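You operate a simulated robot arm through the tools that you are given. There is no shell and no other tool.

The job below is to be done with a simulated robot arm. You get a single attempt, and the scene is never put back.

JOB
Seal the pump with the felt plug and work its lever till it shows FIRM.
Fine: raise the yellow lever, seat the plug in the barrel and turn the blue knob a quarter turn; leave the lever up.

Only the result counts: the job must be done as asked and must still hold three seconds after the hand-in. Knocking over, shifting, dropping, spilling or breaking anything else fails it. A push-on lid holds only when it is set on centred and level and pressed home; a screw cap is set on level and turned clockwise until tight.

ROBOT AND FRAMES
A 6-joint arm with a two-finger gripper, fixed in place. Base frame: the origin is on the floor under the middle of its stand, x ahead of it, y to its left, z up; the work surface is at about z = 0.7. Lengths are in m, angles in rad, forces in N, time in s.
With the tool pointing down near the work surface it reaches from about 0.32 to 0.68 m from the base axis. Its first joint turns from -2.897 to 2.897 rad. Payload 3.18 kg.
The tool frame sits at the grasp point between the pads (the TCP): z along the fingers, y along the line on which they close. The tips reach 0.03 m beyond it. The gripper opens to 0.144 m; its body begins 0.103 m behind the TCP.
Orientation is that of the tool frame in the base frame, as [roll, pitch, yaw] about the fixed x, y, z axes, in that order (R = Rz(yaw) Ry(pitch) Rx(roll)). With the fingers straight down and closing along the base's y, the tool's x points along the base's -x, its y along +y and its z along -z.

CONTROLS
- The arm moves only by the tool move_arm. Its argument "plan" is one flat list of numbers, 7 for each row, row after row: the shift along the tool's x, y, z in m, then the turn, a rotation vector about the tool's x, y, z in degrees, then the gripper command, from -1 (shut) to 1 (fully open), values between in proportion. In form: [dx, dy, dz, ax, ay, az, fingers, dx, dy, dz, ax, ay, az, fingers, ...]. A call has 1 to 20 rows; each row is the pose to reach, as a shift and turn from the pose commanded when the call began, along the tool's axes at that moment. Each row takes 0.2 s and may step no farther than 0.05 m and 0.15 rad from the row before; otherwise, or with a gripper value out of range, the whole call is refused. A pose out of reach is approached as far as the arm can. The call stops where the force on the tool passes 90 N (or 10 N more than at its start, if that is more) or the arm is blocked; 0.2 s more then pass. The fingers move at their own pace (about 0.1867 m/s each) and stop on an object; they squeeze with about 30 N. The grip force told is the motor's: it shows also when the fingers shut on nothing. Time passes only in rows, and 0.2 s behind the last, so rows that repeat a pose let the fingers close. It gives the time, the measured TCP pose, the force on the tool (base axes), the opening and the grip force at its end, in the units of the frame above (readings bear some noise), with the torque about the TCP (base axes, N m) and any sound that the robot's microphone picked up.
- Cameras (640 x 400 px; columns grow to the right, rows downward): "scene" is fixed at [0.2216, 0.6505, 1.3313]; the picture's right is [-0.85, -0.52, 0.00], its down [-0.27, 0.45, -0.85] and it looks along [0.44, -0.73, -0.52] (base axes); focal length 327 px, centre (320, 200). "wrist" rides on the gripper at [0.076, 0.016, -0.143] in the tool frame; the picture's right is [-0.21, 0.98, 0.00], its down [-0.84, -0.18, -0.51] and it looks along [-0.50, -0.11, 0.86] (tool axes); focal length 218 px, centre (320, 200). There is no depth. A picture from a camera that has moved, and an enlarged one, comes with that camera's place and axes in the base frame and with its lens.
- snapshot(camera): a new picture of that camera. The clock stands still meanwhile.
- inspect(camera, box): a new picture of the part [left, top, right, bottom] of that camera's present view, enlarged. The clock stands still meanwhile.
- close_job(): hands the job in; it is judged then, once.

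Nothing tells you positions but the pictures and the camera data. Unless the task says otherwise, let go and move clear before handing in.

The tools are called after "Call:" as a command line: name --argument value ..., lists and objects as JSON in quotes. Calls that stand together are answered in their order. move_arm: Moves the arm, as the interface text tells. Its arguments: {"type":"object","properties":{"plan":{"type":"array","items":{"type":"number"}}},"required":["plan"]} The other tools are called the same way: snapshot (camera) takes a picture; inspect (camera, box) takes an enlarged picture of a part of a camera's view; close_job () hands the job in.

At the start:

```text
time: 0.0
tcp_pos: [0.3588, 0.0197, 1.0032]
tool_rot: [-3.14, 0.001, 3.141]
force: [0.3, 0.1, 0.5]
ft_torque: [0.0, -0.01, 0.01]
grip_width: 0.1438
grasp_force: 0.0
```

scene: 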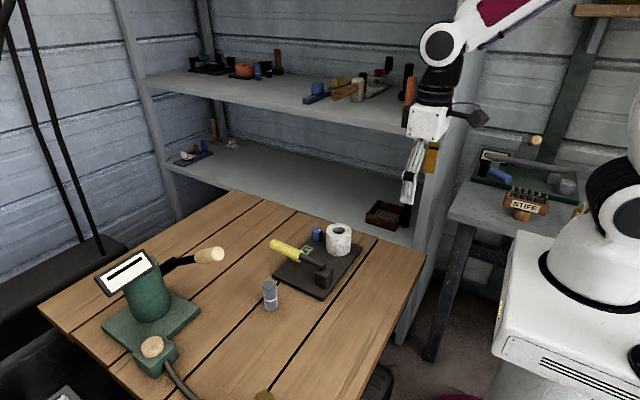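
wrist: 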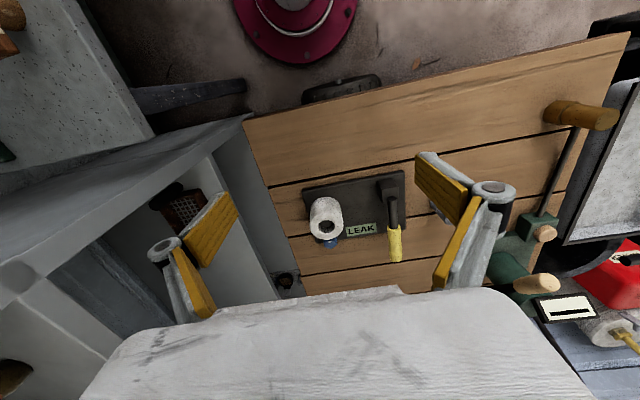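

I see a workbench with a dark-plated device (white barrel, blue knob, yellow lever, "LEAK" sign), a grey plug-like cylinder near it, and a green pump to the left. I will look closer before moving.

Call:
inspect --camera "scene" --box '[230, 200, 390, 320]'

Call:
inspect --camera "scene" --box '[80, 220, 280, 400]'

Call:
inspect --camera "wrist" --box '[270, 150, 470, 290]'

Call:
inspect --camera "scene" --box '[440, 120, 620, 240]'

Call:
inspect --camera "scene" --box '[140, 30, 420, 240]'

```text
3.33 times, centred on (310, 260) of scene
camera zoom: at [0.2216, 0.6505, 1.3313], right [-0.85, -0.52, 0.0], down [-0.27, 0.45, -0.85], along [0.44, -0.73, -0.52], focal length 1091 px, centre (353, 0)
```

zoom: 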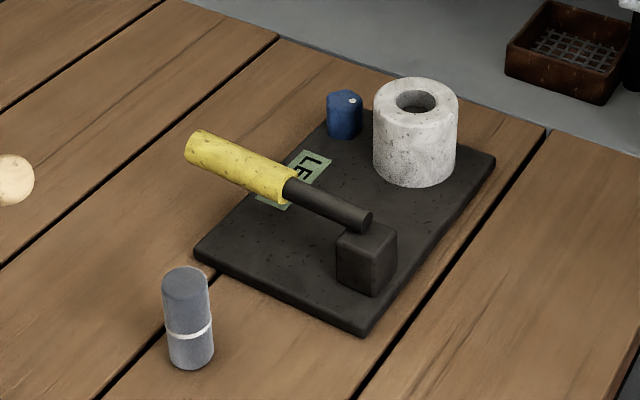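

```text
2.22 times, centred on (180, 310) of scene
camera zoom: at [0.2216, 0.6505, 1.3313], right [-0.85, -0.52, 0.0], down [-0.27, 0.45, -0.85], along [0.44, -0.73, -0.52], focal length 727 px, centre (631, -44)
```

zoom: 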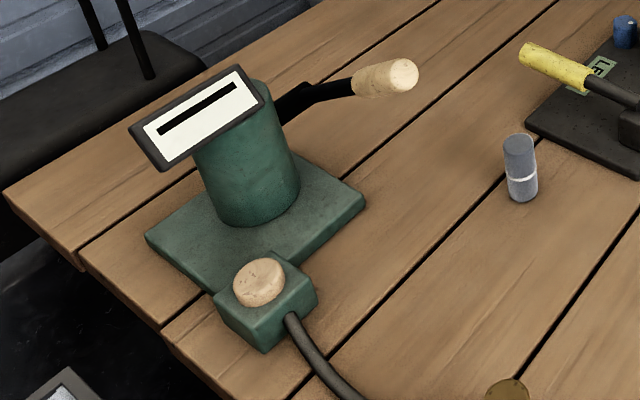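

```text
2.86 times, centred on (370, 220) of wrist
camera zoom: at [0.2811, 0.0353, 1.1447], right [0.21, 0.98, 0.0], down [0.84, -0.18, 0.51], along [0.5, -0.11, -0.86], focal length 624 px, centre (177, 143)
```

zoom: 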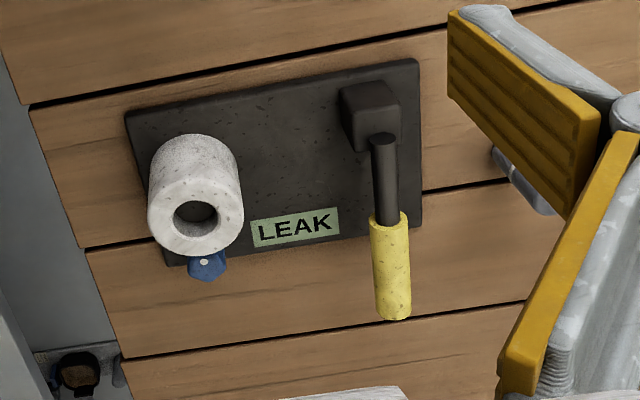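

```text
3.33 times, centred on (530, 180) of scene
camera zoom: at [0.2216, 0.6505, 1.3313], right [-0.85, -0.52, 0.0], down [-0.27, 0.45, -0.85], along [0.44, -0.73, -0.52], focal length 1091 px, centre (-380, 267)
```

zoom: 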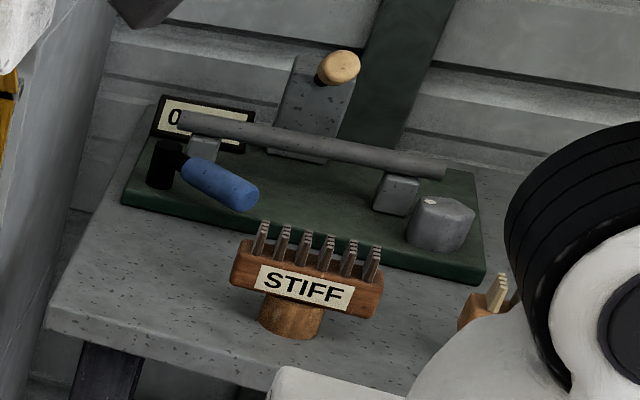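

```text
1.90 times, centred on (280, 135) of scene
camera zoom: at [0.2216, 0.6505, 1.3313], right [-0.85, -0.52, 0.0], down [-0.27, 0.45, -0.85], along [0.44, -0.73, -0.52], focal length 624 px, centre (396, 324)
```

zoom: 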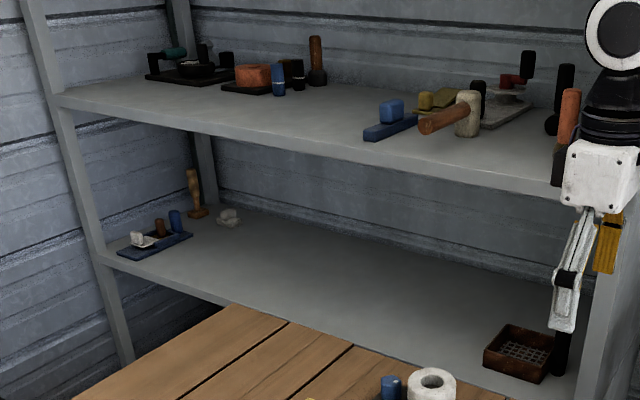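

The pump is the dark-plated device showing LEAK: I place its barrel at about (0.56, -0.01), the knob at (0.63, -0.016), and the lever lying level from (0.53, 0.13) to (0.69, 0.126) at z≈0.77. The grey plug stands at about (0.60, 0.25). I'll move to a nearer, safe vantage to refine these.

Call:
move_arm --plan '[-0.03, 0.03, 0.01, 0, 0, 0, 0.5, -0.06, 0.06, 0.02, 0, 0, 0, 0.2, -0.08, 0.09, 0.03, 0, 0, 0, 0, -0.08, 0.09, 0.03, 0, 0, 0, 0]'

Call:
snapshot --camera "wrist"

Call:
snapshot --camera "scene"

```text
time: 1.0
tcp_pos: [0.4381, 0.1081, 0.9719]
tool_rot: [-3.141, -0.001, -3.14]
force: [0.1, -0.6, -0.2]
ft_torque: [0.01, 0.0, -0.03]
grip_width: 0.0721
grasp_force: 0.1
```

```text
taken
camera wrist: at [0.3601, 0.1251, 1.1144], right [0.21, 0.98, 0.0], down [0.84, -0.18, 0.51], along [0.5, -0.11, -0.86], focal length 218 px, centre (320, 200)
```

wrist: 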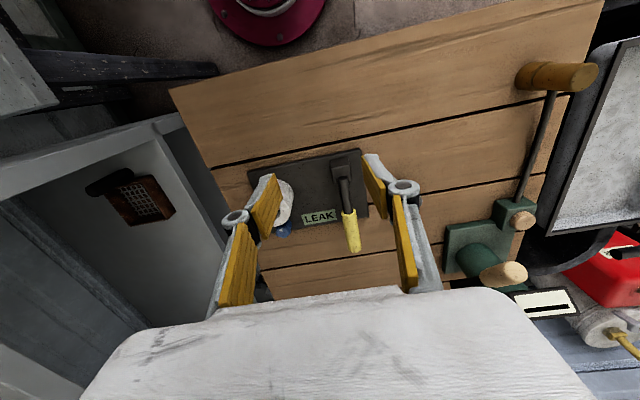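

```text
taken
```

scene: 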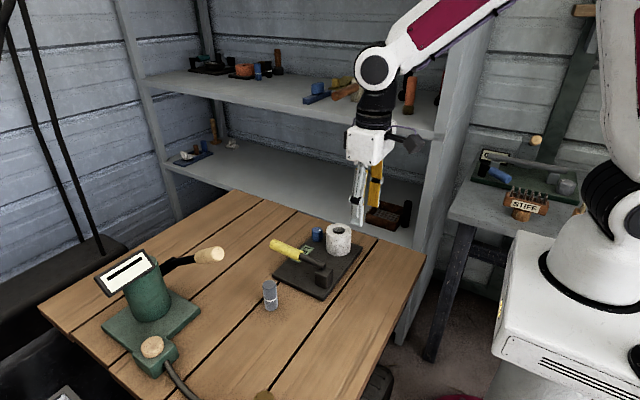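

The scene matches my estimates; the lever handle lies at y≈0.126, with yellow from x≈0.59 to 0.69. I'll move to just above the yellow handle and check alignment.

Call:
move_arm --plan '[-0.04, 0.003, 0.02, 0, 0, 0, 0, -0.08, 0.006, 0.04, 0, 0, 0, 0, -0.12, 0.01, 0.06, 0, 0, 0, 0, -0.16, 0.013, 0.085, 0, 0, 0, 0, -0.19, 0.016, 0.11, 0, 0, 0, 0, -0.19, 0.016, 0.11, 0, 0, 0, 0]'

Call:
snapshot --camera "wrist"

Call:
inspect --camera "scene" --box '[220, 140, 400, 310]'

```text
time: 2.4
tcp_pos: [0.6277, 0.1271, 0.8619]
tool_rot: [3.141, 0.005, -3.141]
force: [0.0, -1.3, -0.5]
ft_torque: [0.02, 0.05, 0.0]
grip_width: 0.0719
grasp_force: 0.1
```

```text
taken
camera wrist: at [0.5493, 0.1433, 1.0039], right [0.21, 0.98, 0.0], down [0.84, -0.18, 0.51], along [0.5, -0.11, -0.86], focal length 218 px, centre (320, 200)
```

wrist: 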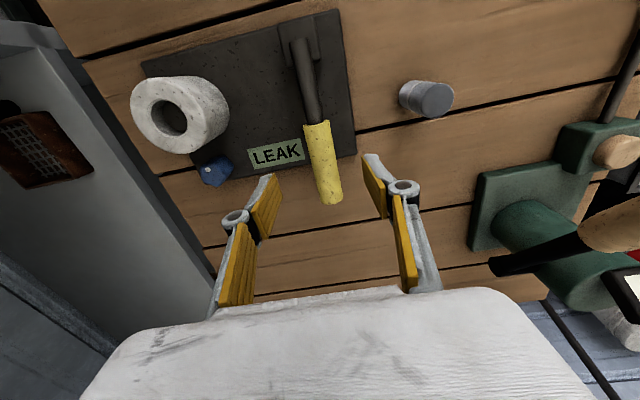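

```text
2.35 times, centred on (310, 225) of scene
camera zoom: at [0.2216, 0.6505, 1.3313], right [-0.85, -0.52, 0.0], down [-0.27, 0.45, -0.85], along [0.44, -0.73, -0.52], focal length 770 px, centre (344, 141)
```

zoom: 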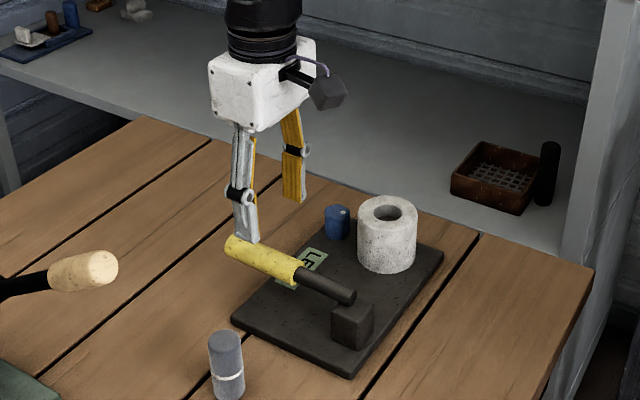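

The gripper is centred over the yellow handle (handle axis y≈0.126, z≈0.775). I'll descend and close on it.

Call:
move_arm --plan '[0, 0, 0.03, 0, 0, 0, 0, 0, 0, 0.06, 0, 0, 0, 0, 0, 0, 0.088, 0, 0, 0, 0, 0, 0, 0.088, 0, 0, 0, 0]'

Call:
snapshot --camera "wrist"

Call:
inspect --camera "scene" --box '[220, 180, 380, 310]'

```text
time: 3.4
tcp_pos: [0.6287, 0.1244, 0.7749]
tool_rot: [3.141, -0.001, -3.141]
force: [-0.4, 0.1, 0.2]
ft_torque: [-0.03, 0.04, 0.01]
grip_width: 0.072
grasp_force: 0.1
```

```text
taken
camera wrist: at [0.5512, 0.1418, 0.918], right [0.21, 0.98, 0.0], down [0.84, -0.18, 0.51], along [0.5, -0.11, -0.86], focal length 218 px, centre (320, 200)
```

wrist: 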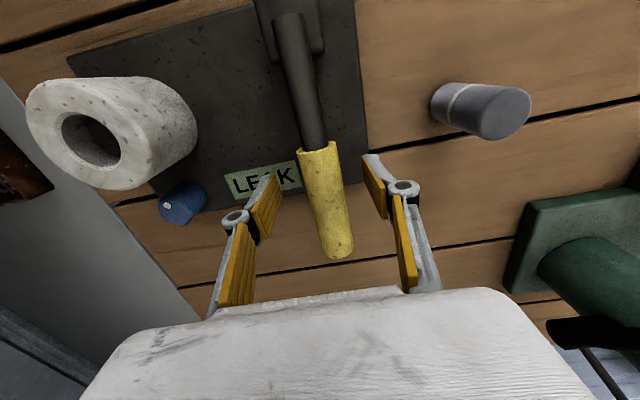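

```text
3.08 times, centred on (300, 245) of scene
camera zoom: at [0.2216, 0.6505, 1.3313], right [-0.85, -0.52, 0.0], down [-0.27, 0.45, -0.85], along [0.44, -0.73, -0.52], focal length 1007 px, centre (382, 62)
```

zoom: 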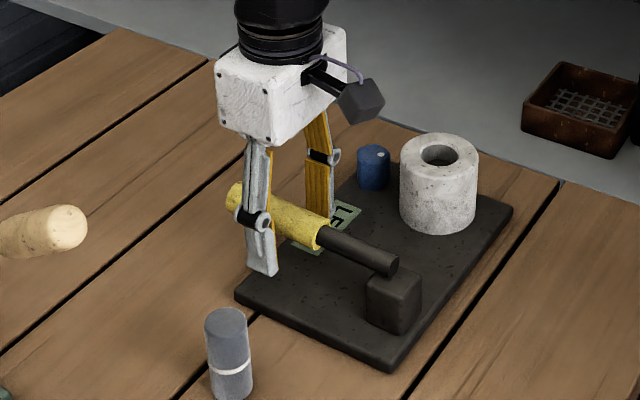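

The fingers straddle the handle evenly. Closing on it.

Call:
move_arm --plan '[0, 0, 0, 0, 0, 0, -0.6, 0, 0, 0, 0, 0, 0, -1, 0, 0, 0, 0, 0, 0, -1, 0, 0, 0, 0, 0, 0, -1]'

Call:
snapshot --camera "wrist"

```text
time: 4.4
tcp_pos: [0.6292, 0.1274, 0.7766]
tool_rot: [3.14, 0.005, -3.141]
force: [4.6, 28.2, 3.8]
ft_torque: [0.17, 0.33, -0.29]
grip_width: 0.0265
grasp_force: 30.5
```

```text
taken
camera wrist: at [0.5515, 0.1432, 0.9189], right [0.21, 0.98, 0.0], down [0.84, -0.18, 0.51], along [0.5, -0.1, -0.86], focal length 218 px, centre (320, 200)
```

wrist: 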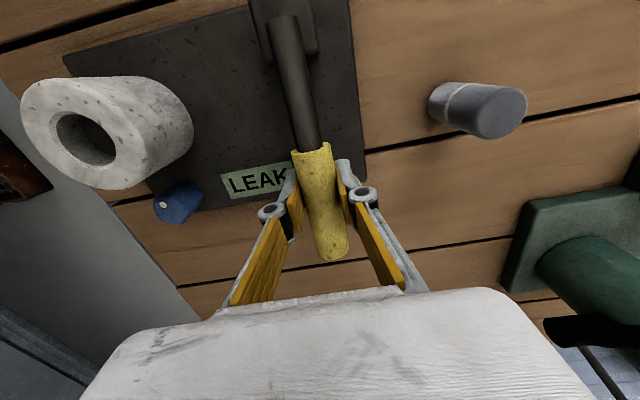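

I hold the handle (0.0265 m wide), but there is about 28 N sideways, meaning the lever sits slightly to +y of my commanded pose. I'll ease over 2 mm to relieve it.

Call:
move_arm --plan '[0, 0.001, 0, 0, 0, 0, -1, 0, 0.002, 0, 0, 0, 0, -1, 0, 0.002, 0, 0, 0, 0, -1]'

```text
time: 5.2
tcp_pos: [0.6305, 0.1273, 0.7752]
tool_rot: [-3.14, 0.002, -3.141]
force: [8.3, 18.1, 8.6]
ft_torque: [0.08, 0.74, -0.3]
grip_width: 0.0266
grasp_force: 30.2
```

Call:
move_arm --plan '[0, 0.002, 0, 0, 0, 0, -1, 0, 0.0035, 0, 0, 0, 0, -1, 0, 0.0035, 0, 0, 0, 0, -1]'

Call:
snapshot --camera "wrist"

```text
time: 6.0
tcp_pos: [0.6281, 0.1272, 0.7747]
tool_rot: [-3.138, 0.002, 3.14]
force: [9.1, -19.6, 16.8]
ft_torque: [-0.13, 0.35, -0.19]
grip_width: 0.026
grasp_force: 29.6
```

```text
taken
camera wrist: at [0.5517, 0.144, 0.9174], right [0.21, 0.98, 0.0], down [0.84, -0.18, 0.51], along [0.5, -0.11, -0.86], focal length 218 px, centre (320, 200)
```

wrist: 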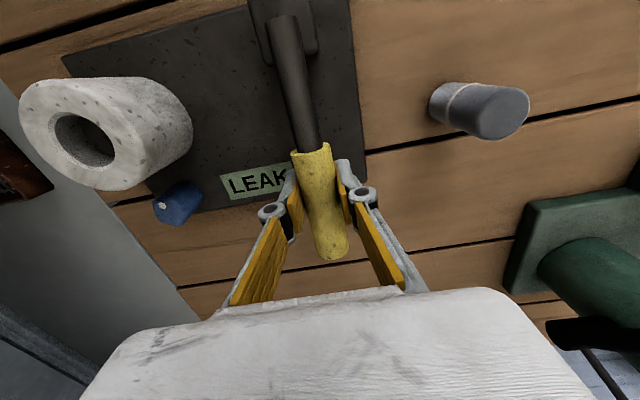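

The lever and pump stay put; the neutral sideways spot is about 1.8 mm back. Now I'll raise the lever along its arc about the pivot near (0.523, z 0.77), first to about 30°.

Call:
move_arm --plan '[0, -0.0018, 0, 0, 0, 0, -1, 0.0004, -0.0018, -0.0092, 0, -2.5, 0, -1, 0.0016, -0.0018, -0.0184, 0, -5, 0, -1, 0.0036, -0.0018, -0.0274, 0, -7.5, 0, -1, 0.0064, -0.0018, -0.0363, 0, -10, 0, -1, 0.0099, -0.0018, -0.0448, 0, -12.5, 0, -1, 0.0142, -0.0018, -0.053, 0, -15, 0, -1]'

Call:
snapshot --camera "wrist"

Call:
inspect --camera "scene" --box '[220, 180, 380, 310]'

```text
time: 7.6
tcp_pos: [0.6144, 0.1283, 0.8256]
tool_rot: [3.141, 0.261, -3.139]
force: [-9.1, -0.9, 0.2]
ft_torque: [-0.03, -0.22, 0.04]
grip_width: 0.0267
grasp_force: 30.0
```

```text
taken
camera wrist: at [0.5027, 0.1448, 0.9439], right [0.2, 0.98, 0.05], down [0.68, -0.18, 0.71], along [0.7, -0.11, -0.71], focal length 218 px, centre (320, 200)
```

wrist: 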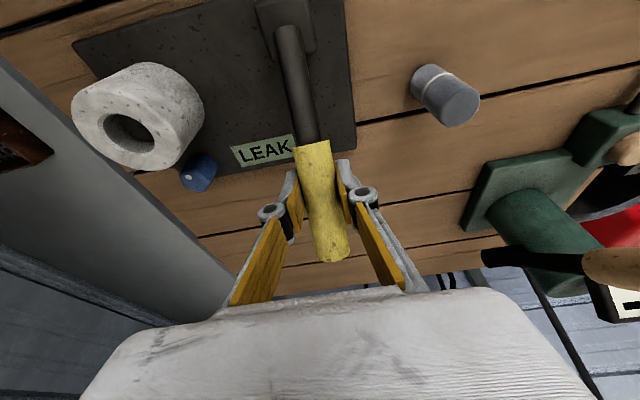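

```text
3.08 times, centred on (300, 245) of scene
camera zoom: at [0.2216, 0.6505, 1.3313], right [-0.85, -0.52, 0.0], down [-0.27, 0.45, -0.85], along [0.44, -0.73, -0.52], focal length 1007 px, centre (382, 62)
```

zoom: 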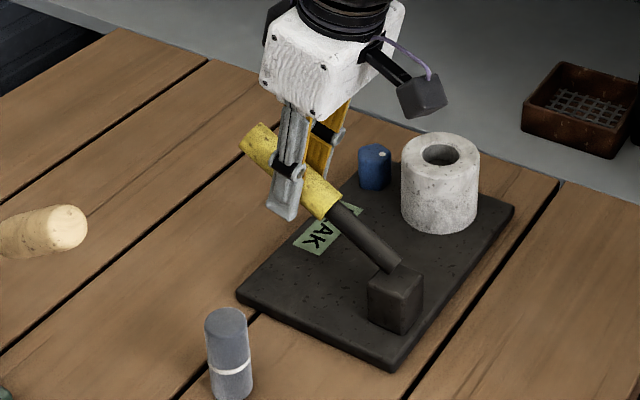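

The lever is up about 30° and force is small; the pump hasn't moved and still shows LEAK. I'll continue the arc to about 50°.

Call:
move_arm --plan '[0.00278, 0, -0.00882, 0, -2.5, 0, -1, 0.00632, 0, -0.01736, 0, -5, 0, -1, 0.01059, 0, -0.02556, 0, -7.5, 0, -1, 0.01555, 0, -0.03336, 0, -10, 0, -1]'

Call:
inspect --camera "scene" --box '[220, 180, 380, 310]'

```text
time: 8.6
tcp_pos: [0.5909, 0.1292, 0.8544]
tool_rot: [-3.141, 0.434, 3.141]
force: [6.1, 5.7, -23.2]
ft_torque: [-0.13, 0.24, 0.72]
grip_width: 0.0283
grasp_force: 30.7
```

```text
3.08 times, centred on (300, 245) of scene
camera zoom: at [0.2216, 0.6505, 1.3313], right [-0.85, -0.52, 0.0], down [-0.27, 0.45, -0.85], along [0.44, -0.73, -0.52], focal length 1007 px, centre (382, 62)
```

zoom: 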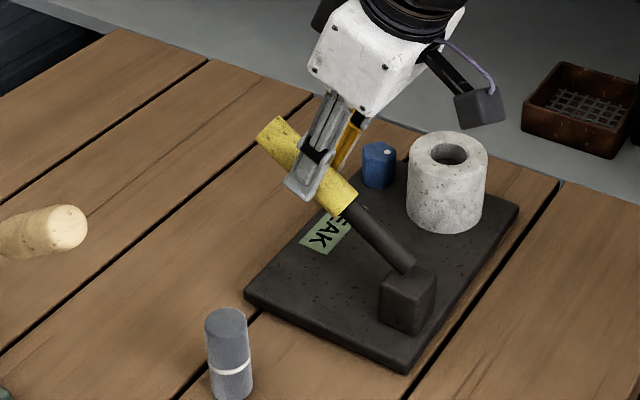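

The pump base shifted slightly: the lever seems to have reached its top stop near 35–40° and I began dragging the pump. I'll look closely before doing anything more.

Call:
snapshot --camera "wrist"

Call:
inspect --camera "scene" --box '[260, 205, 380, 305]'

```text
taken
camera wrist: at [0.4607, 0.1444, 0.9512], right [0.19, 0.98, 0.09], down [0.55, -0.18, 0.82], along [0.81, -0.11, -0.57], focal length 218 px, centre (320, 200)
```

wrist: 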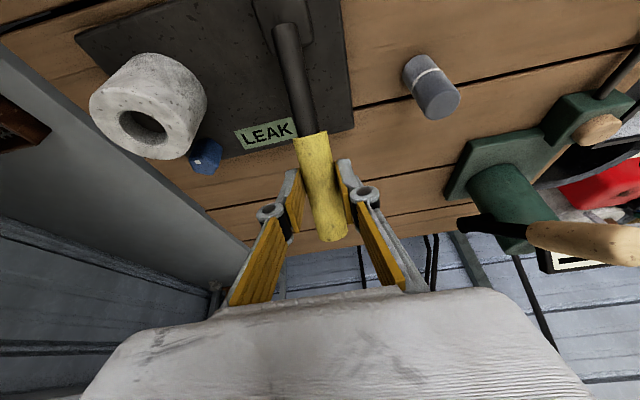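

```text
4.00 times, centred on (320, 255) of scene
camera zoom: at [0.2216, 0.6505, 1.3313], right [-0.85, -0.52, 0.0], down [-0.27, 0.45, -0.85], along [0.44, -0.73, -0.52], focal length 1309 px, centre (320, -20)
```

zoom: 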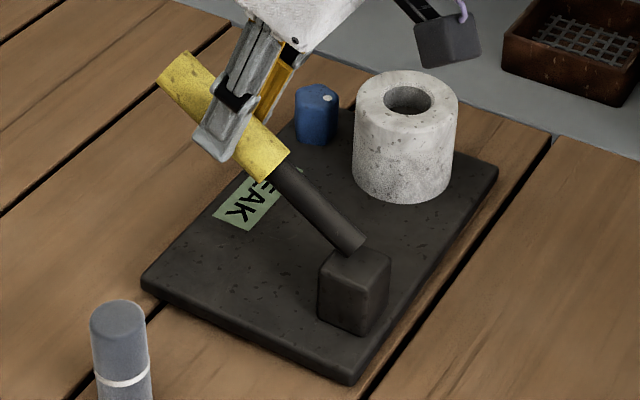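

The lever now sits about 31–35° up against its stop, with the pump dragged roughly 1 cm toward -x; nothing else has been touched. I'll ease down in small steps to take the strain off before releasing.

Call:
move_arm --plan '[0.0013, 0, 0.0027, 0, 0, 0, -1, 0.0025, 0, 0.0054, 0, 0, 0, -1, 0.0025, 0, 0.0054, 0, 0, 0, -1]'

Call:
inspect --camera "scene" --box '[260, 205, 380, 305]'

```text
time: 9.4
tcp_pos: [0.593, 0.1291, 0.8509]
tool_rot: [3.14, 0.442, -3.142]
force: [12.1, -2.3, 11.2]
ft_torque: [-0.38, -0.13, 0.58]
grip_width: 0.0272
grasp_force: 29.7
```

```text
4.00 times, centred on (320, 255) of scene
camera zoom: at [0.2216, 0.6505, 1.3313], right [-0.85, -0.52, 0.0], down [-0.27, 0.45, -0.85], along [0.44, -0.73, -0.52], focal length 1309 px, centre (320, -20)
```

zoom: 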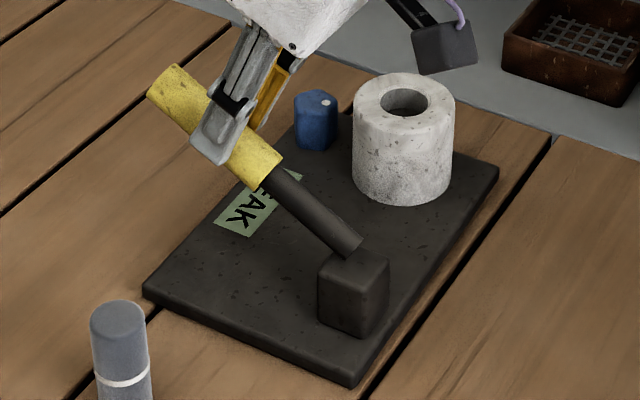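

The base has settled flat again and the lever is a few degrees below its stop. I'll nudge up a few mm to bring it to the stop gently and watch the force.

Call:
move_arm --plan '[0.0002, 0, -0.002, 0, 0, 0, -1, 0.0003, 0, -0.004, 0, 0, 0, -1, 0.0003, 0, -0.004, 0, 0, 0, -1]'

Call:
inspect --camera "scene" --box '[260, 205, 380, 305]'

```text
time: 10.2
tcp_pos: [0.5891, 0.129, 0.8531]
tool_rot: [3.141, 0.436, 3.14]
force: [-0.6, -0.2, 0.3]
ft_torque: [-0.01, -0.01, -0.02]
grip_width: 0.0
grasp_force: 29.7
```

```text
4.00 times, centred on (320, 255) of scene
camera zoom: at [0.2216, 0.6505, 1.3313], right [-0.85, -0.52, 0.0], down [-0.27, 0.45, -0.85], along [0.44, -0.73, -0.52], focal length 1309 px, centre (320, -20)
```

zoom: 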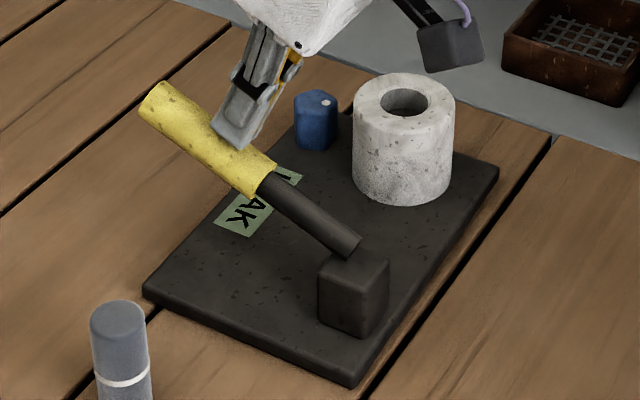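

The fingers slipped off the handle (shut on nothing) and the lever dropped a little to about 17–20°. I'll back off, reopen, and check whether the lever holds by itself.

Call:
move_arm --plan '[0, 0, -0.02, 0, 0, 0, -1, 0, 0, -0.04, 0, 0, 0, -0.5, 0, 0, -0.05, 0, 0, 0, -0.2, 0, 0, -0.05, 0, 0, 0, -0.2]'

Call:
inspect --camera "scene" --box '[260, 205, 380, 305]'

Call:
snapshot --camera "wrist"

```text
time: 11.2
tcp_pos: [0.5668, 0.1283, 0.8961]
tool_rot: [3.141, 0.436, -3.14]
force: [0.4, -0.6, 0.8]
ft_torque: [0.02, 0.02, 0.0]
grip_width: 0.0577
grasp_force: 0.0
```

```text
4.00 times, centred on (320, 255) of scene
camera zoom: at [0.2216, 0.6505, 1.3313], right [-0.85, -0.52, 0.0], down [-0.27, 0.45, -0.85], along [0.44, -0.73, -0.52], focal length 1309 px, centre (320, -20)
```

zoom: 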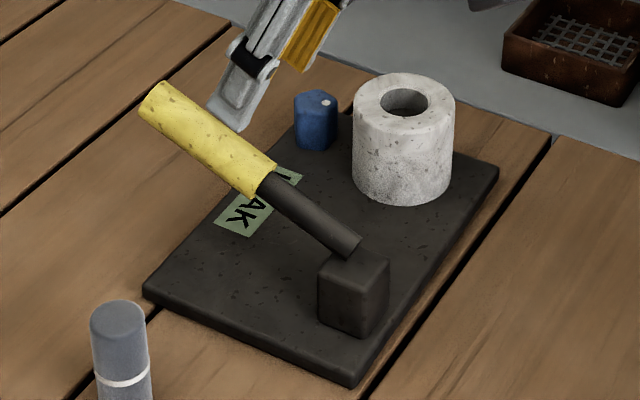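

```text
taken
camera wrist: at [0.4367, 0.145, 0.9938], right [0.19, 0.98, 0.09], down [0.55, -0.18, 0.82], along [0.81, -0.11, -0.57], focal length 218 px, centre (320, 200)
```

wrist: 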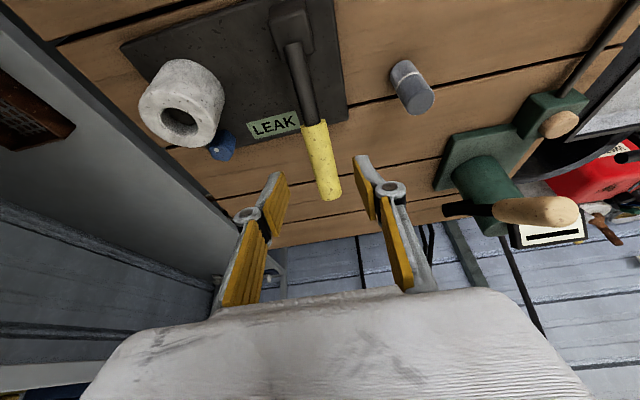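

The lever holds where it is (about 21°, held by friction), so it just needs to go up to its stop. I'll re-grip it deeper with the fingers square to the lever.

Call:
move_arm --plan '[-0.0112, 0, 0.03, 0, 3, 0, -0.2, -0.0112, 0, 0.07, 0, 3, 0, -0.2, -0.0112, 0, 0.106, 0, 3, 0, -0.2, -0.0112, 0, 0.106, 0, 3, 0, -0.2]'

Call:
inspect --camera "scene" --box '[260, 205, 380, 305]'

Call:
snapshot --camera "wrist"

```text
time: 12.2
tcp_pos: [0.6244, 0.1285, 0.8078]
tool_rot: [3.14, 0.386, -3.141]
force: [0.5, 0.1, -0.4]
ft_torque: [0.01, -0.01, -0.02]
grip_width: 0.0573
grasp_force: 0.0
```

```text
4.00 times, centred on (320, 255) of scene
camera zoom: at [0.2216, 0.6505, 1.3313], right [-0.85, -0.52, 0.0], down [-0.27, 0.45, -0.85], along [0.44, -0.73, -0.52], focal length 1309 px, centre (320, -20)
```

zoom: 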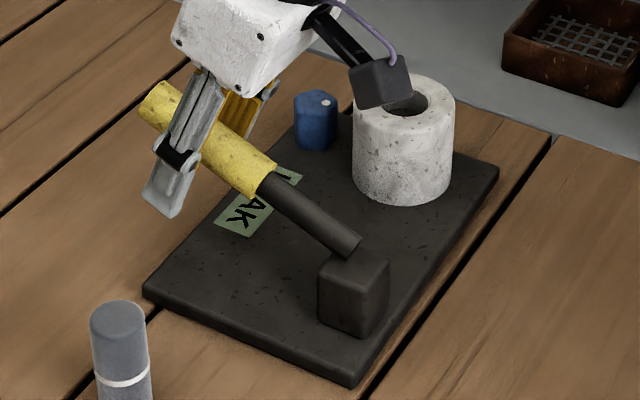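

```text
taken
camera wrist: at [0.4978, 0.1449, 0.9105], right [0.19, 0.98, 0.08], down [0.59, -0.18, 0.79], along [0.78, -0.11, -0.61], focal length 218 px, centre (320, 200)
```

wrist: 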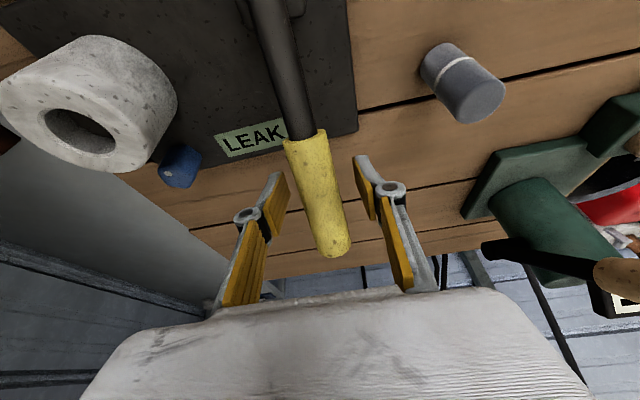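

The fingers now reach well past the handle. Closing.

Call:
move_arm --plan '[0, 0, 0, 0, 0, 0, -0.5, 0, 0, 0, 0, 0, 0, -1, 0, 0, 0, 0, 0, 0, -1]'

```text
time: 13.0
tcp_pos: [0.6233, 0.1287, 0.8076]
tool_rot: [-3.141, 0.383, -3.14]
force: [2.6, 4.4, 0.1]
ft_torque: [-0.35, -0.19, 0.74]
grip_width: 0.0261
grasp_force: 30.4
```

Good grip with low side load. I'll raise about 6° along the arc, then check force.

Call:
move_arm --plan '[-0.0002, 0, -0.0062, 0, -3, 0, -1, 0, 0, -0.0124, 0, -6, 0, -1, 0, 0, -0.0124, 0, -6, 0, -1]'

Call:
inspect --camera "scene" --box '[260, 205, 380, 305]'

```text
time: 13.8
tcp_pos: [0.6198, 0.1282, 0.8177]
tool_rot: [-3.14, 0.488, -3.14]
force: [0.3, 6.3, -0.8]
ft_torque: [-0.53, -0.02, 0.84]
grip_width: 0.0263
grasp_force: 29.9
out of reach, approached as far as the arm can: row 2
```

```text
4.00 times, centred on (320, 255) of scene
camera zoom: at [0.2216, 0.6505, 1.3313], right [-0.85, -0.52, 0.0], down [-0.27, 0.45, -0.85], along [0.44, -0.73, -0.52], focal length 1309 px, centre (320, -20)
```

zoom: 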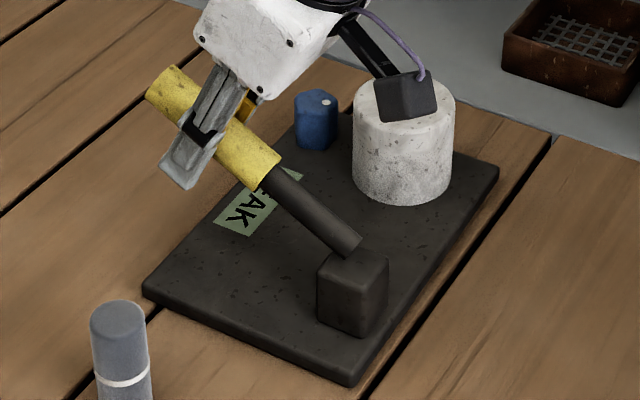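

The lever moves freely and the base stays still (lever about 26°). That pose is near the arm's reach limit when tilted, so I'll continue without more tilt, a few degrees at a time.

Call:
move_arm --plan '[-0.0002, 0, -0.004, 0, 1, 0, -1, -0.0004, 0, -0.0083, 0, 2, 0, -1, -0.0004, 0, -0.0083, 0, 2, 0, -1]'

Call:
inspect --camera "scene" --box '[260, 205, 380, 305]'

```text
time: 14.6
tcp_pos: [0.6138, 0.1285, 0.8257]
tool_rot: [3.141, 0.455, 3.141]
force: [3.4, 3.3, 0.0]
ft_torque: [-0.29, -0.6, 0.64]
grip_width: 0.0265
grasp_force: 30.0
```

```text
4.00 times, centred on (320, 255) of scene
camera zoom: at [0.2216, 0.6505, 1.3313], right [-0.85, -0.52, 0.0], down [-0.27, 0.45, -0.85], along [0.44, -0.73, -0.52], focal length 1309 px, centre (320, -20)
```

zoom: 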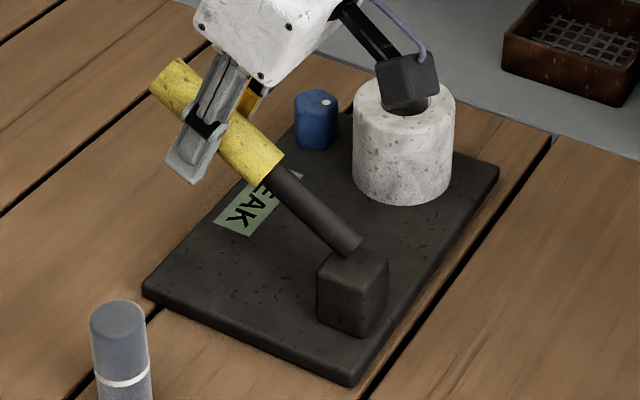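

Call:
move_arm --plan '[0.0003, 0, -0.004, 0, 0, 0, -1, 0.0007, 0, -0.0081, 0, 0, 0, -1, 0.0007, 0, -0.0081, 0, 0, 0, -1]'

Call:
inspect --camera "scene" --box '[260, 205, 380, 305]'

```text
time: 15.4
tcp_pos: [0.6104, 0.1275, 0.8311]
tool_rot: [-3.14, 0.451, -3.141]
force: [6.8, 6.9, 0.2]
ft_torque: [-0.41, 0.15, 0.61]
grip_width: 0.0263
grasp_force: 29.8
```

```text
4.00 times, centred on (320, 255) of scene
camera zoom: at [0.2216, 0.6505, 1.3313], right [-0.85, -0.52, 0.0], down [-0.27, 0.45, -0.85], along [0.44, -0.73, -0.52], focal length 1309 px, centre (320, -20)
```

zoom: 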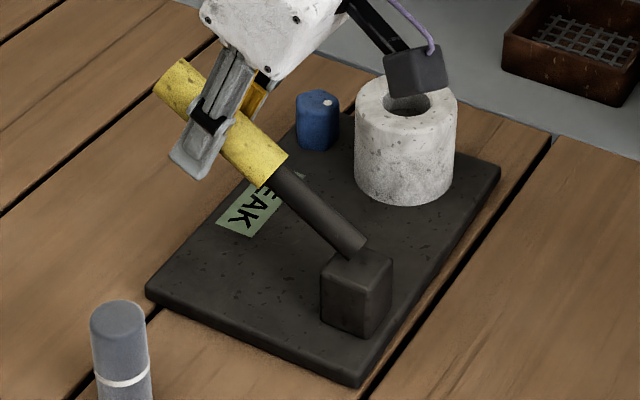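

The base just crept another 2 mm, which tells me the lever is at its stop (about 28–30°). I'll release here by opening the fingers, then withdraw along the tool axis.

Call:
move_arm --plan '[0, 0, 0, 0, 0, 0, -0.4, 0, 0, 0, 0, 0, 0, -0.2, 0, 0, 0, 0, 0, 0, -0.2]'

Call:
inspect --camera "scene" --box '[260, 205, 380, 305]'

Call:
snapshot --camera "wrist"

```text
time: 16.2
tcp_pos: [0.6105, 0.1294, 0.8331]
tool_rot: [3.14, 0.455, -3.141]
force: [1.0, 0.7, 0.9]
ft_torque: [0.01, -0.03, -0.02]
grip_width: 0.0574
grasp_force: 0.1
```

```text
4.00 times, centred on (320, 255) of scene
camera zoom: at [0.2216, 0.6505, 1.3313], right [-0.85, -0.52, 0.0], down [-0.27, 0.45, -0.85], along [0.44, -0.73, -0.52], focal length 1309 px, centre (320, -20)
```

zoom: 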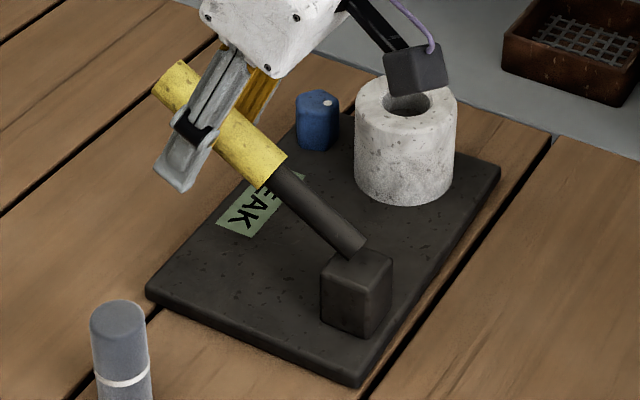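

```text
taken
camera wrist: at [0.4781, 0.1447, 0.9268], right [0.19, 0.98, 0.09], down [0.53, -0.18, 0.83], along [0.82, -0.11, -0.56], focal length 218 px, centre (320, 200)
```

wrist: 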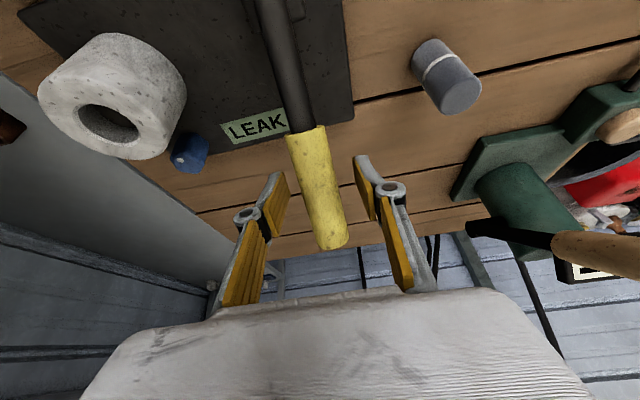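

The lever stays up by itself after release. I'll back out along the finger axis and bring the tool upright again, then look over the pump and plug from above.

Call:
move_arm --plan '[0, 0, -0.03, 0, 0, 0, -0.2, 0, 0, -0.07, 0, 0, 0, -0.2, 0, 0, -0.11, 0, 0, 0, -0.2, 0, 0, -0.13, 0, 6, 0, 0, 0.01, 0.01, -0.14, 0, 13, 0, 0, 0.02, 0.02, -0.15, 0, 20, 0, 0, 0.03, 0.03, -0.15, 0, 26, 0, 0, 0.03, 0.03, -0.15, 0, 26, 0, 0]'

Call:
snapshot --camera "wrist"

Call:
inspect --camera "scene" --box '[250, 205, 370, 315]'

```text
time: 18.0
tcp_pos: [0.517, 0.1581, 0.9546]
tool_rot: [3.141, -0.003, -3.141]
force: [-0.2, -0.3, 0.0]
ft_torque: [-0.01, 0.05, -0.01]
grip_width: 0.0718
grasp_force: 0.1
```

```text
taken
camera wrist: at [0.4392, 0.174, 1.097], right [0.21, 0.98, 0.0], down [0.84, -0.18, 0.51], along [0.5, -0.11, -0.86], focal length 218 px, centre (320, 200)
```

wrist: 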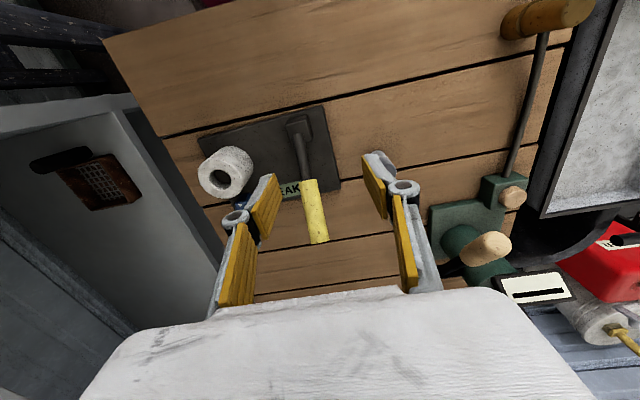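

```text
3.64 times, centred on (310, 260) of scene
camera zoom: at [0.2216, 0.6505, 1.3313], right [-0.85, -0.52, 0.0], down [-0.27, 0.45, -0.85], along [0.44, -0.73, -0.52], focal length 1190 px, centre (356, -18)
```

zoom: 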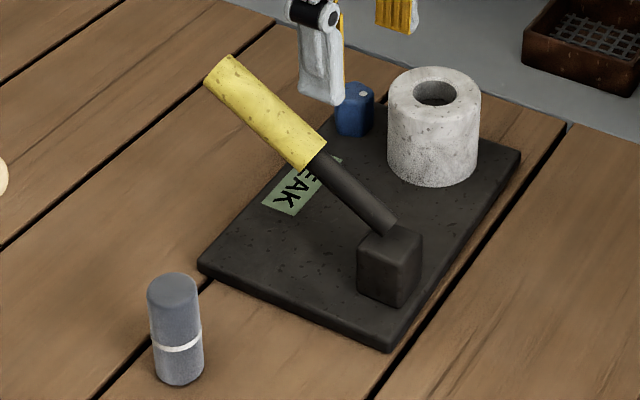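

The lever is up and self-holding; the pump sits about 1.2 cm toward -x from where it began, upright and flat. Next I'll measure the plug and the barrel hole closely.

Call:
inspect --camera "scene" --box '[252, 270, 292, 315]'

Call:
inspect --camera "scene" --box '[305, 210, 355, 265]'

Call:
inspect --camera "wrist" --box '[190, 100, 350, 250]'

```text
8.89 times, centred on (272, 292) of scene
camera zoom: at [0.2216, 0.6505, 1.3313], right [-0.85, -0.52, 0.0], down [-0.27, 0.45, -0.85], along [0.44, -0.73, -0.52], focal length 2910 px, centre (747, -622)
```

zoom: 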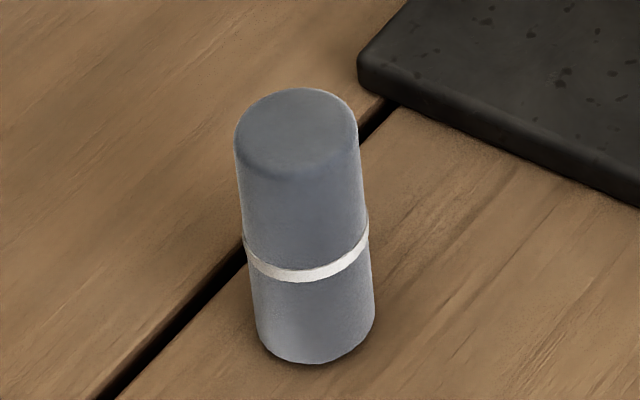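

```text
7.27 times, centred on (330, 238) of scene
camera zoom: at [0.2216, 0.6505, 1.3313], right [-0.85, -0.52, 0.0], down [-0.27, 0.45, -0.85], along [0.44, -0.73, -0.52], focal length 2381 px, centre (247, -73)
```

zoom: 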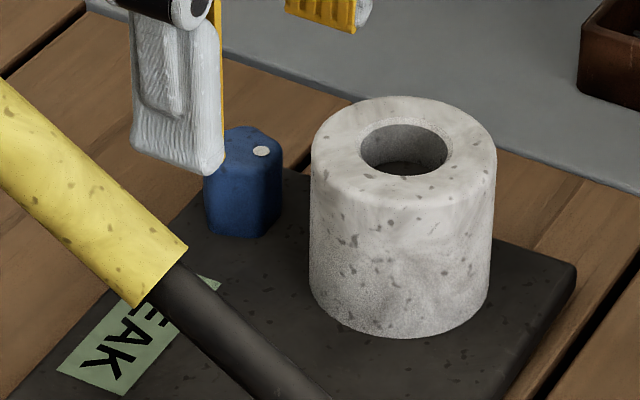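

```text
2.67 times, centred on (270, 175) of wrist
camera zoom: at [0.4392, 0.174, 1.097], right [0.21, 0.98, 0.0], down [0.84, -0.18, 0.51], along [0.5, -0.11, -0.86], focal length 582 px, centre (453, 267)
```

zoom: 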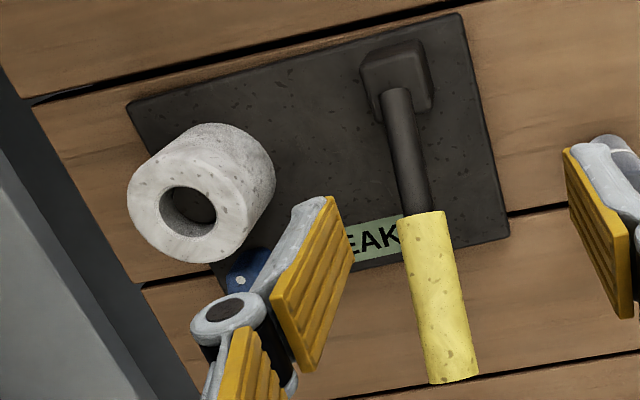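

The plug is about 0.032 m wide and 0.078 m tall; the barrel bore is about 0.034 m. I'll move above the plug and check alignment.

Call:
move_arm --plan '[-0.02, 0.023, 0.01, 0, 0, 0, 0, -0.04, 0.046, 0.03, 0, 0, 0, 0, -0.06, 0.069, 0.05, 0, 0, 0, 0, -0.08, 0.092, 0.075, 0, 0, 0, 0, -0.08, 0.092, 0.095, 0, 0, 0, 0, -0.08, 0.092, 0.095, 0, 0, 0, 0]'

Call:
snapshot --camera "wrist"

Call:
inspect --camera "scene" --box '[230, 215, 330, 315]'

```text
time: 19.4
tcp_pos: [0.594, 0.2497, 0.8558]
tool_rot: [3.137, 0.008, -3.14]
force: [0.3, 0.7, -0.5]
ft_torque: [-0.02, 0.03, -0.02]
grip_width: 0.0721
grasp_force: 0.0
out of reach, approached as far as the arm can: row 1, 2, 3, 4, 5, 6
```

```text
taken
camera wrist: at [0.5168, 0.2651, 0.9976], right [0.21, 0.98, 0.01], down [0.84, -0.18, 0.51], along [0.5, -0.1, -0.86], focal length 218 px, centre (320, 200)
```

wrist: 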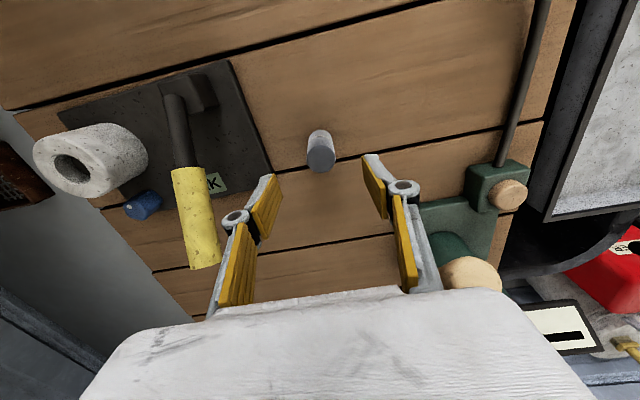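

```text
4.00 times, centred on (280, 265) of scene
camera zoom: at [0.2216, 0.6505, 1.3313], right [-0.85, -0.52, 0.0], down [-0.27, 0.45, -0.85], along [0.44, -0.73, -0.52], focal length 1309 px, centre (480, -60)
```

zoom: 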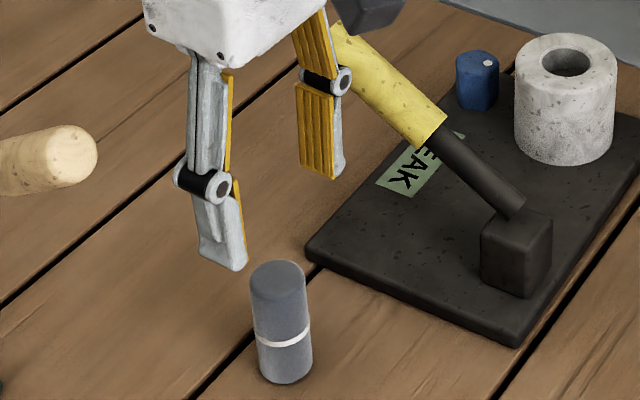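

The plug sits centred between the fingers at about (0.597, 0.251), though the arm reports it is a few mm short of the commanded pose. I'll descend partway (tips still above the plug) and see whether that resolves.

Call:
move_arm --plan '[0, 0, 0.02, 0, 0, 0, 0, 0, 0, 0.04, 0, 0, 0, 0, 0, 0, 0.04, 0, 0, 0, 0]'

Call:
snapshot --camera "wrist"

```text
time: 20.2
tcp_pos: [0.5936, 0.2486, 0.8159]
tool_rot: [-3.141, 0.0, 3.141]
force: [0.9, -0.7, 0.1]
ft_torque: [0.03, 0.04, 0.01]
grip_width: 0.072
grasp_force: 0.0
```

```text
taken
camera wrist: at [0.5169, 0.2648, 0.9585], right [0.21, 0.98, 0.0], down [0.84, -0.18, 0.51], along [0.5, -0.11, -0.86], focal length 218 px, centre (320, 200)
```

wrist: 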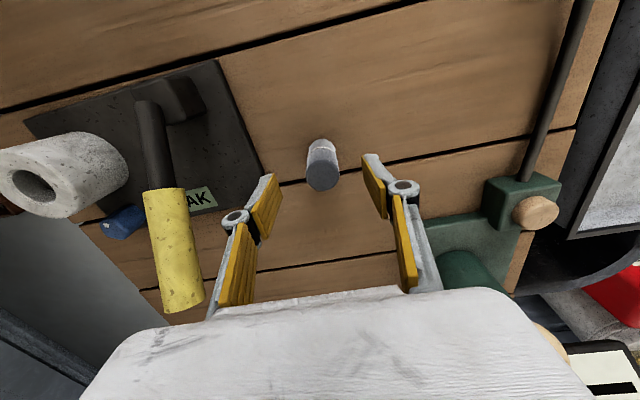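

Reach is fine lower down. The plug is about 5 mm ahead of the TCP in x, so I'll correct that, descend to grip its upper part, and close gently.

Call:
move_arm --plan '[-0.005, 0.0012, 0.005, 0, 0, 0, 0, -0.005, 0.0012, 0.025, 0, 0, 0, 0, -0.005, 0.0012, 0.04, 0, 0, 0, 0, -0.005, 0.0012, 0.04, 0, 0, 0, 0]'

Call:
snapshot --camera "wrist"

Call:
inspect --camera "scene" --box '[230, 235, 330, 315]'

```text
time: 21.2
tcp_pos: [0.6001, 0.2486, 0.7778]
tool_rot: [-3.141, 0.0, 3.141]
force: [0.0, -0.8, 0.6]
ft_torque: [0.03, -0.03, -0.01]
grip_width: 0.072
grasp_force: 0.1
```

```text
taken
camera wrist: at [0.5218, 0.2655, 0.9195], right [0.21, 0.98, 0.0], down [0.84, -0.18, 0.51], along [0.5, -0.11, -0.86], focal length 218 px, centre (320, 200)
```

wrist: 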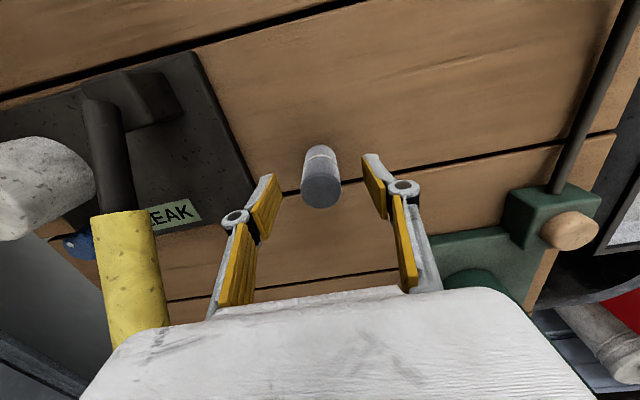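

```text
5.00 times, centred on (280, 275) of scene
camera zoom: at [0.2216, 0.6505, 1.3313], right [-0.85, -0.52, 0.0], down [-0.27, 0.45, -0.85], along [0.44, -0.73, -0.52], focal length 1637 px, centre (520, -175)
```

zoom: 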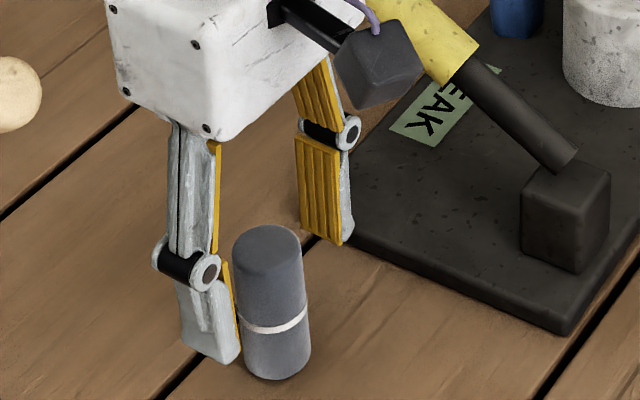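

Call:
inspect --camera "wrist" --box '[270, 140, 380, 220]'

```text
5.00 times, centred on (325, 180) of wrist
camera zoom: at [0.5218, 0.2655, 0.9195], right [0.21, 0.98, 0.0], down [0.84, -0.18, 0.51], along [0.5, -0.11, -0.86], focal length 1091 px, centre (295, 300)
```

zoom: 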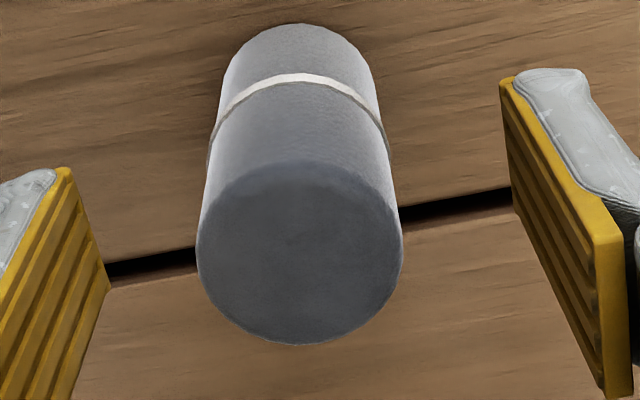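

The plug is centred on the TCP to within about a millimetre. Closing on it.

Call:
move_arm --plan '[0, 0, 0, 0, 0, 0, -0.4, 0, 0, 0, 0, 0, 0, -0.7, 0, 0, 0, 0, 0, 0, -1, 0, 0, 0, 0, 0, 0, -1]'

Call:
inspect --camera "wrist" --box '[270, 140, 380, 220]'

Call:
inspect --camera "scene" --box '[230, 235, 330, 315]'

```text
time: 22.2
tcp_pos: [0.5995, 0.2493, 0.7765]
tool_rot: [-3.141, -0.001, -3.141]
force: [-0.8, 0.4, 1.1]
ft_torque: [-0.01, -0.03, 0.02]
grip_width: 0.0306
grasp_force: 30.3
```

```text
5.00 times, centred on (325, 180) of wrist
camera zoom: at [0.5218, 0.2656, 0.9198], right [0.21, 0.98, 0.0], down [0.84, -0.18, 0.51], along [0.5, -0.11, -0.86], focal length 1091 px, centre (295, 300)
```

zoom: 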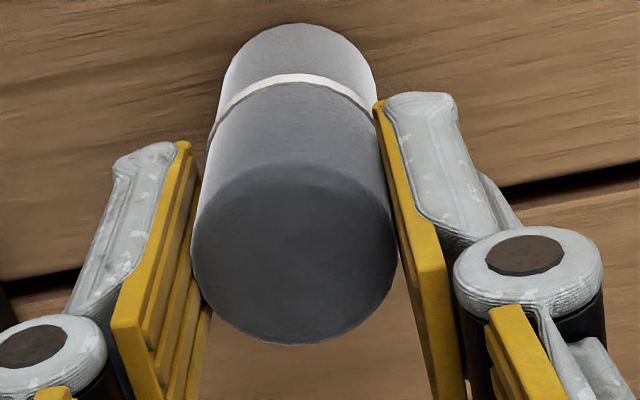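

```text
5.00 times, centred on (280, 275) of scene
camera zoom: at [0.2216, 0.6505, 1.3313], right [-0.85, -0.52, 0.0], down [-0.27, 0.45, -0.85], along [0.44, -0.73, -0.52], focal length 1637 px, centre (520, -175)
```

zoom: 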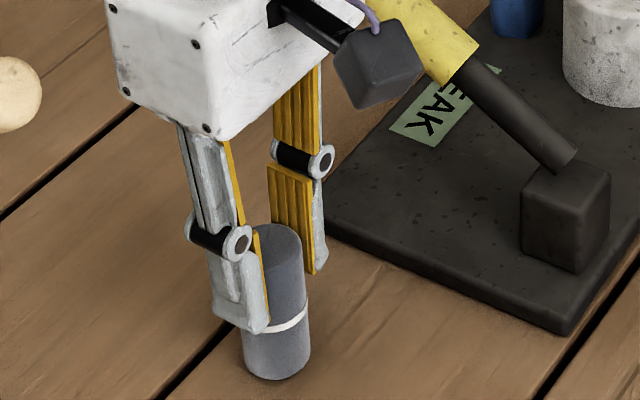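

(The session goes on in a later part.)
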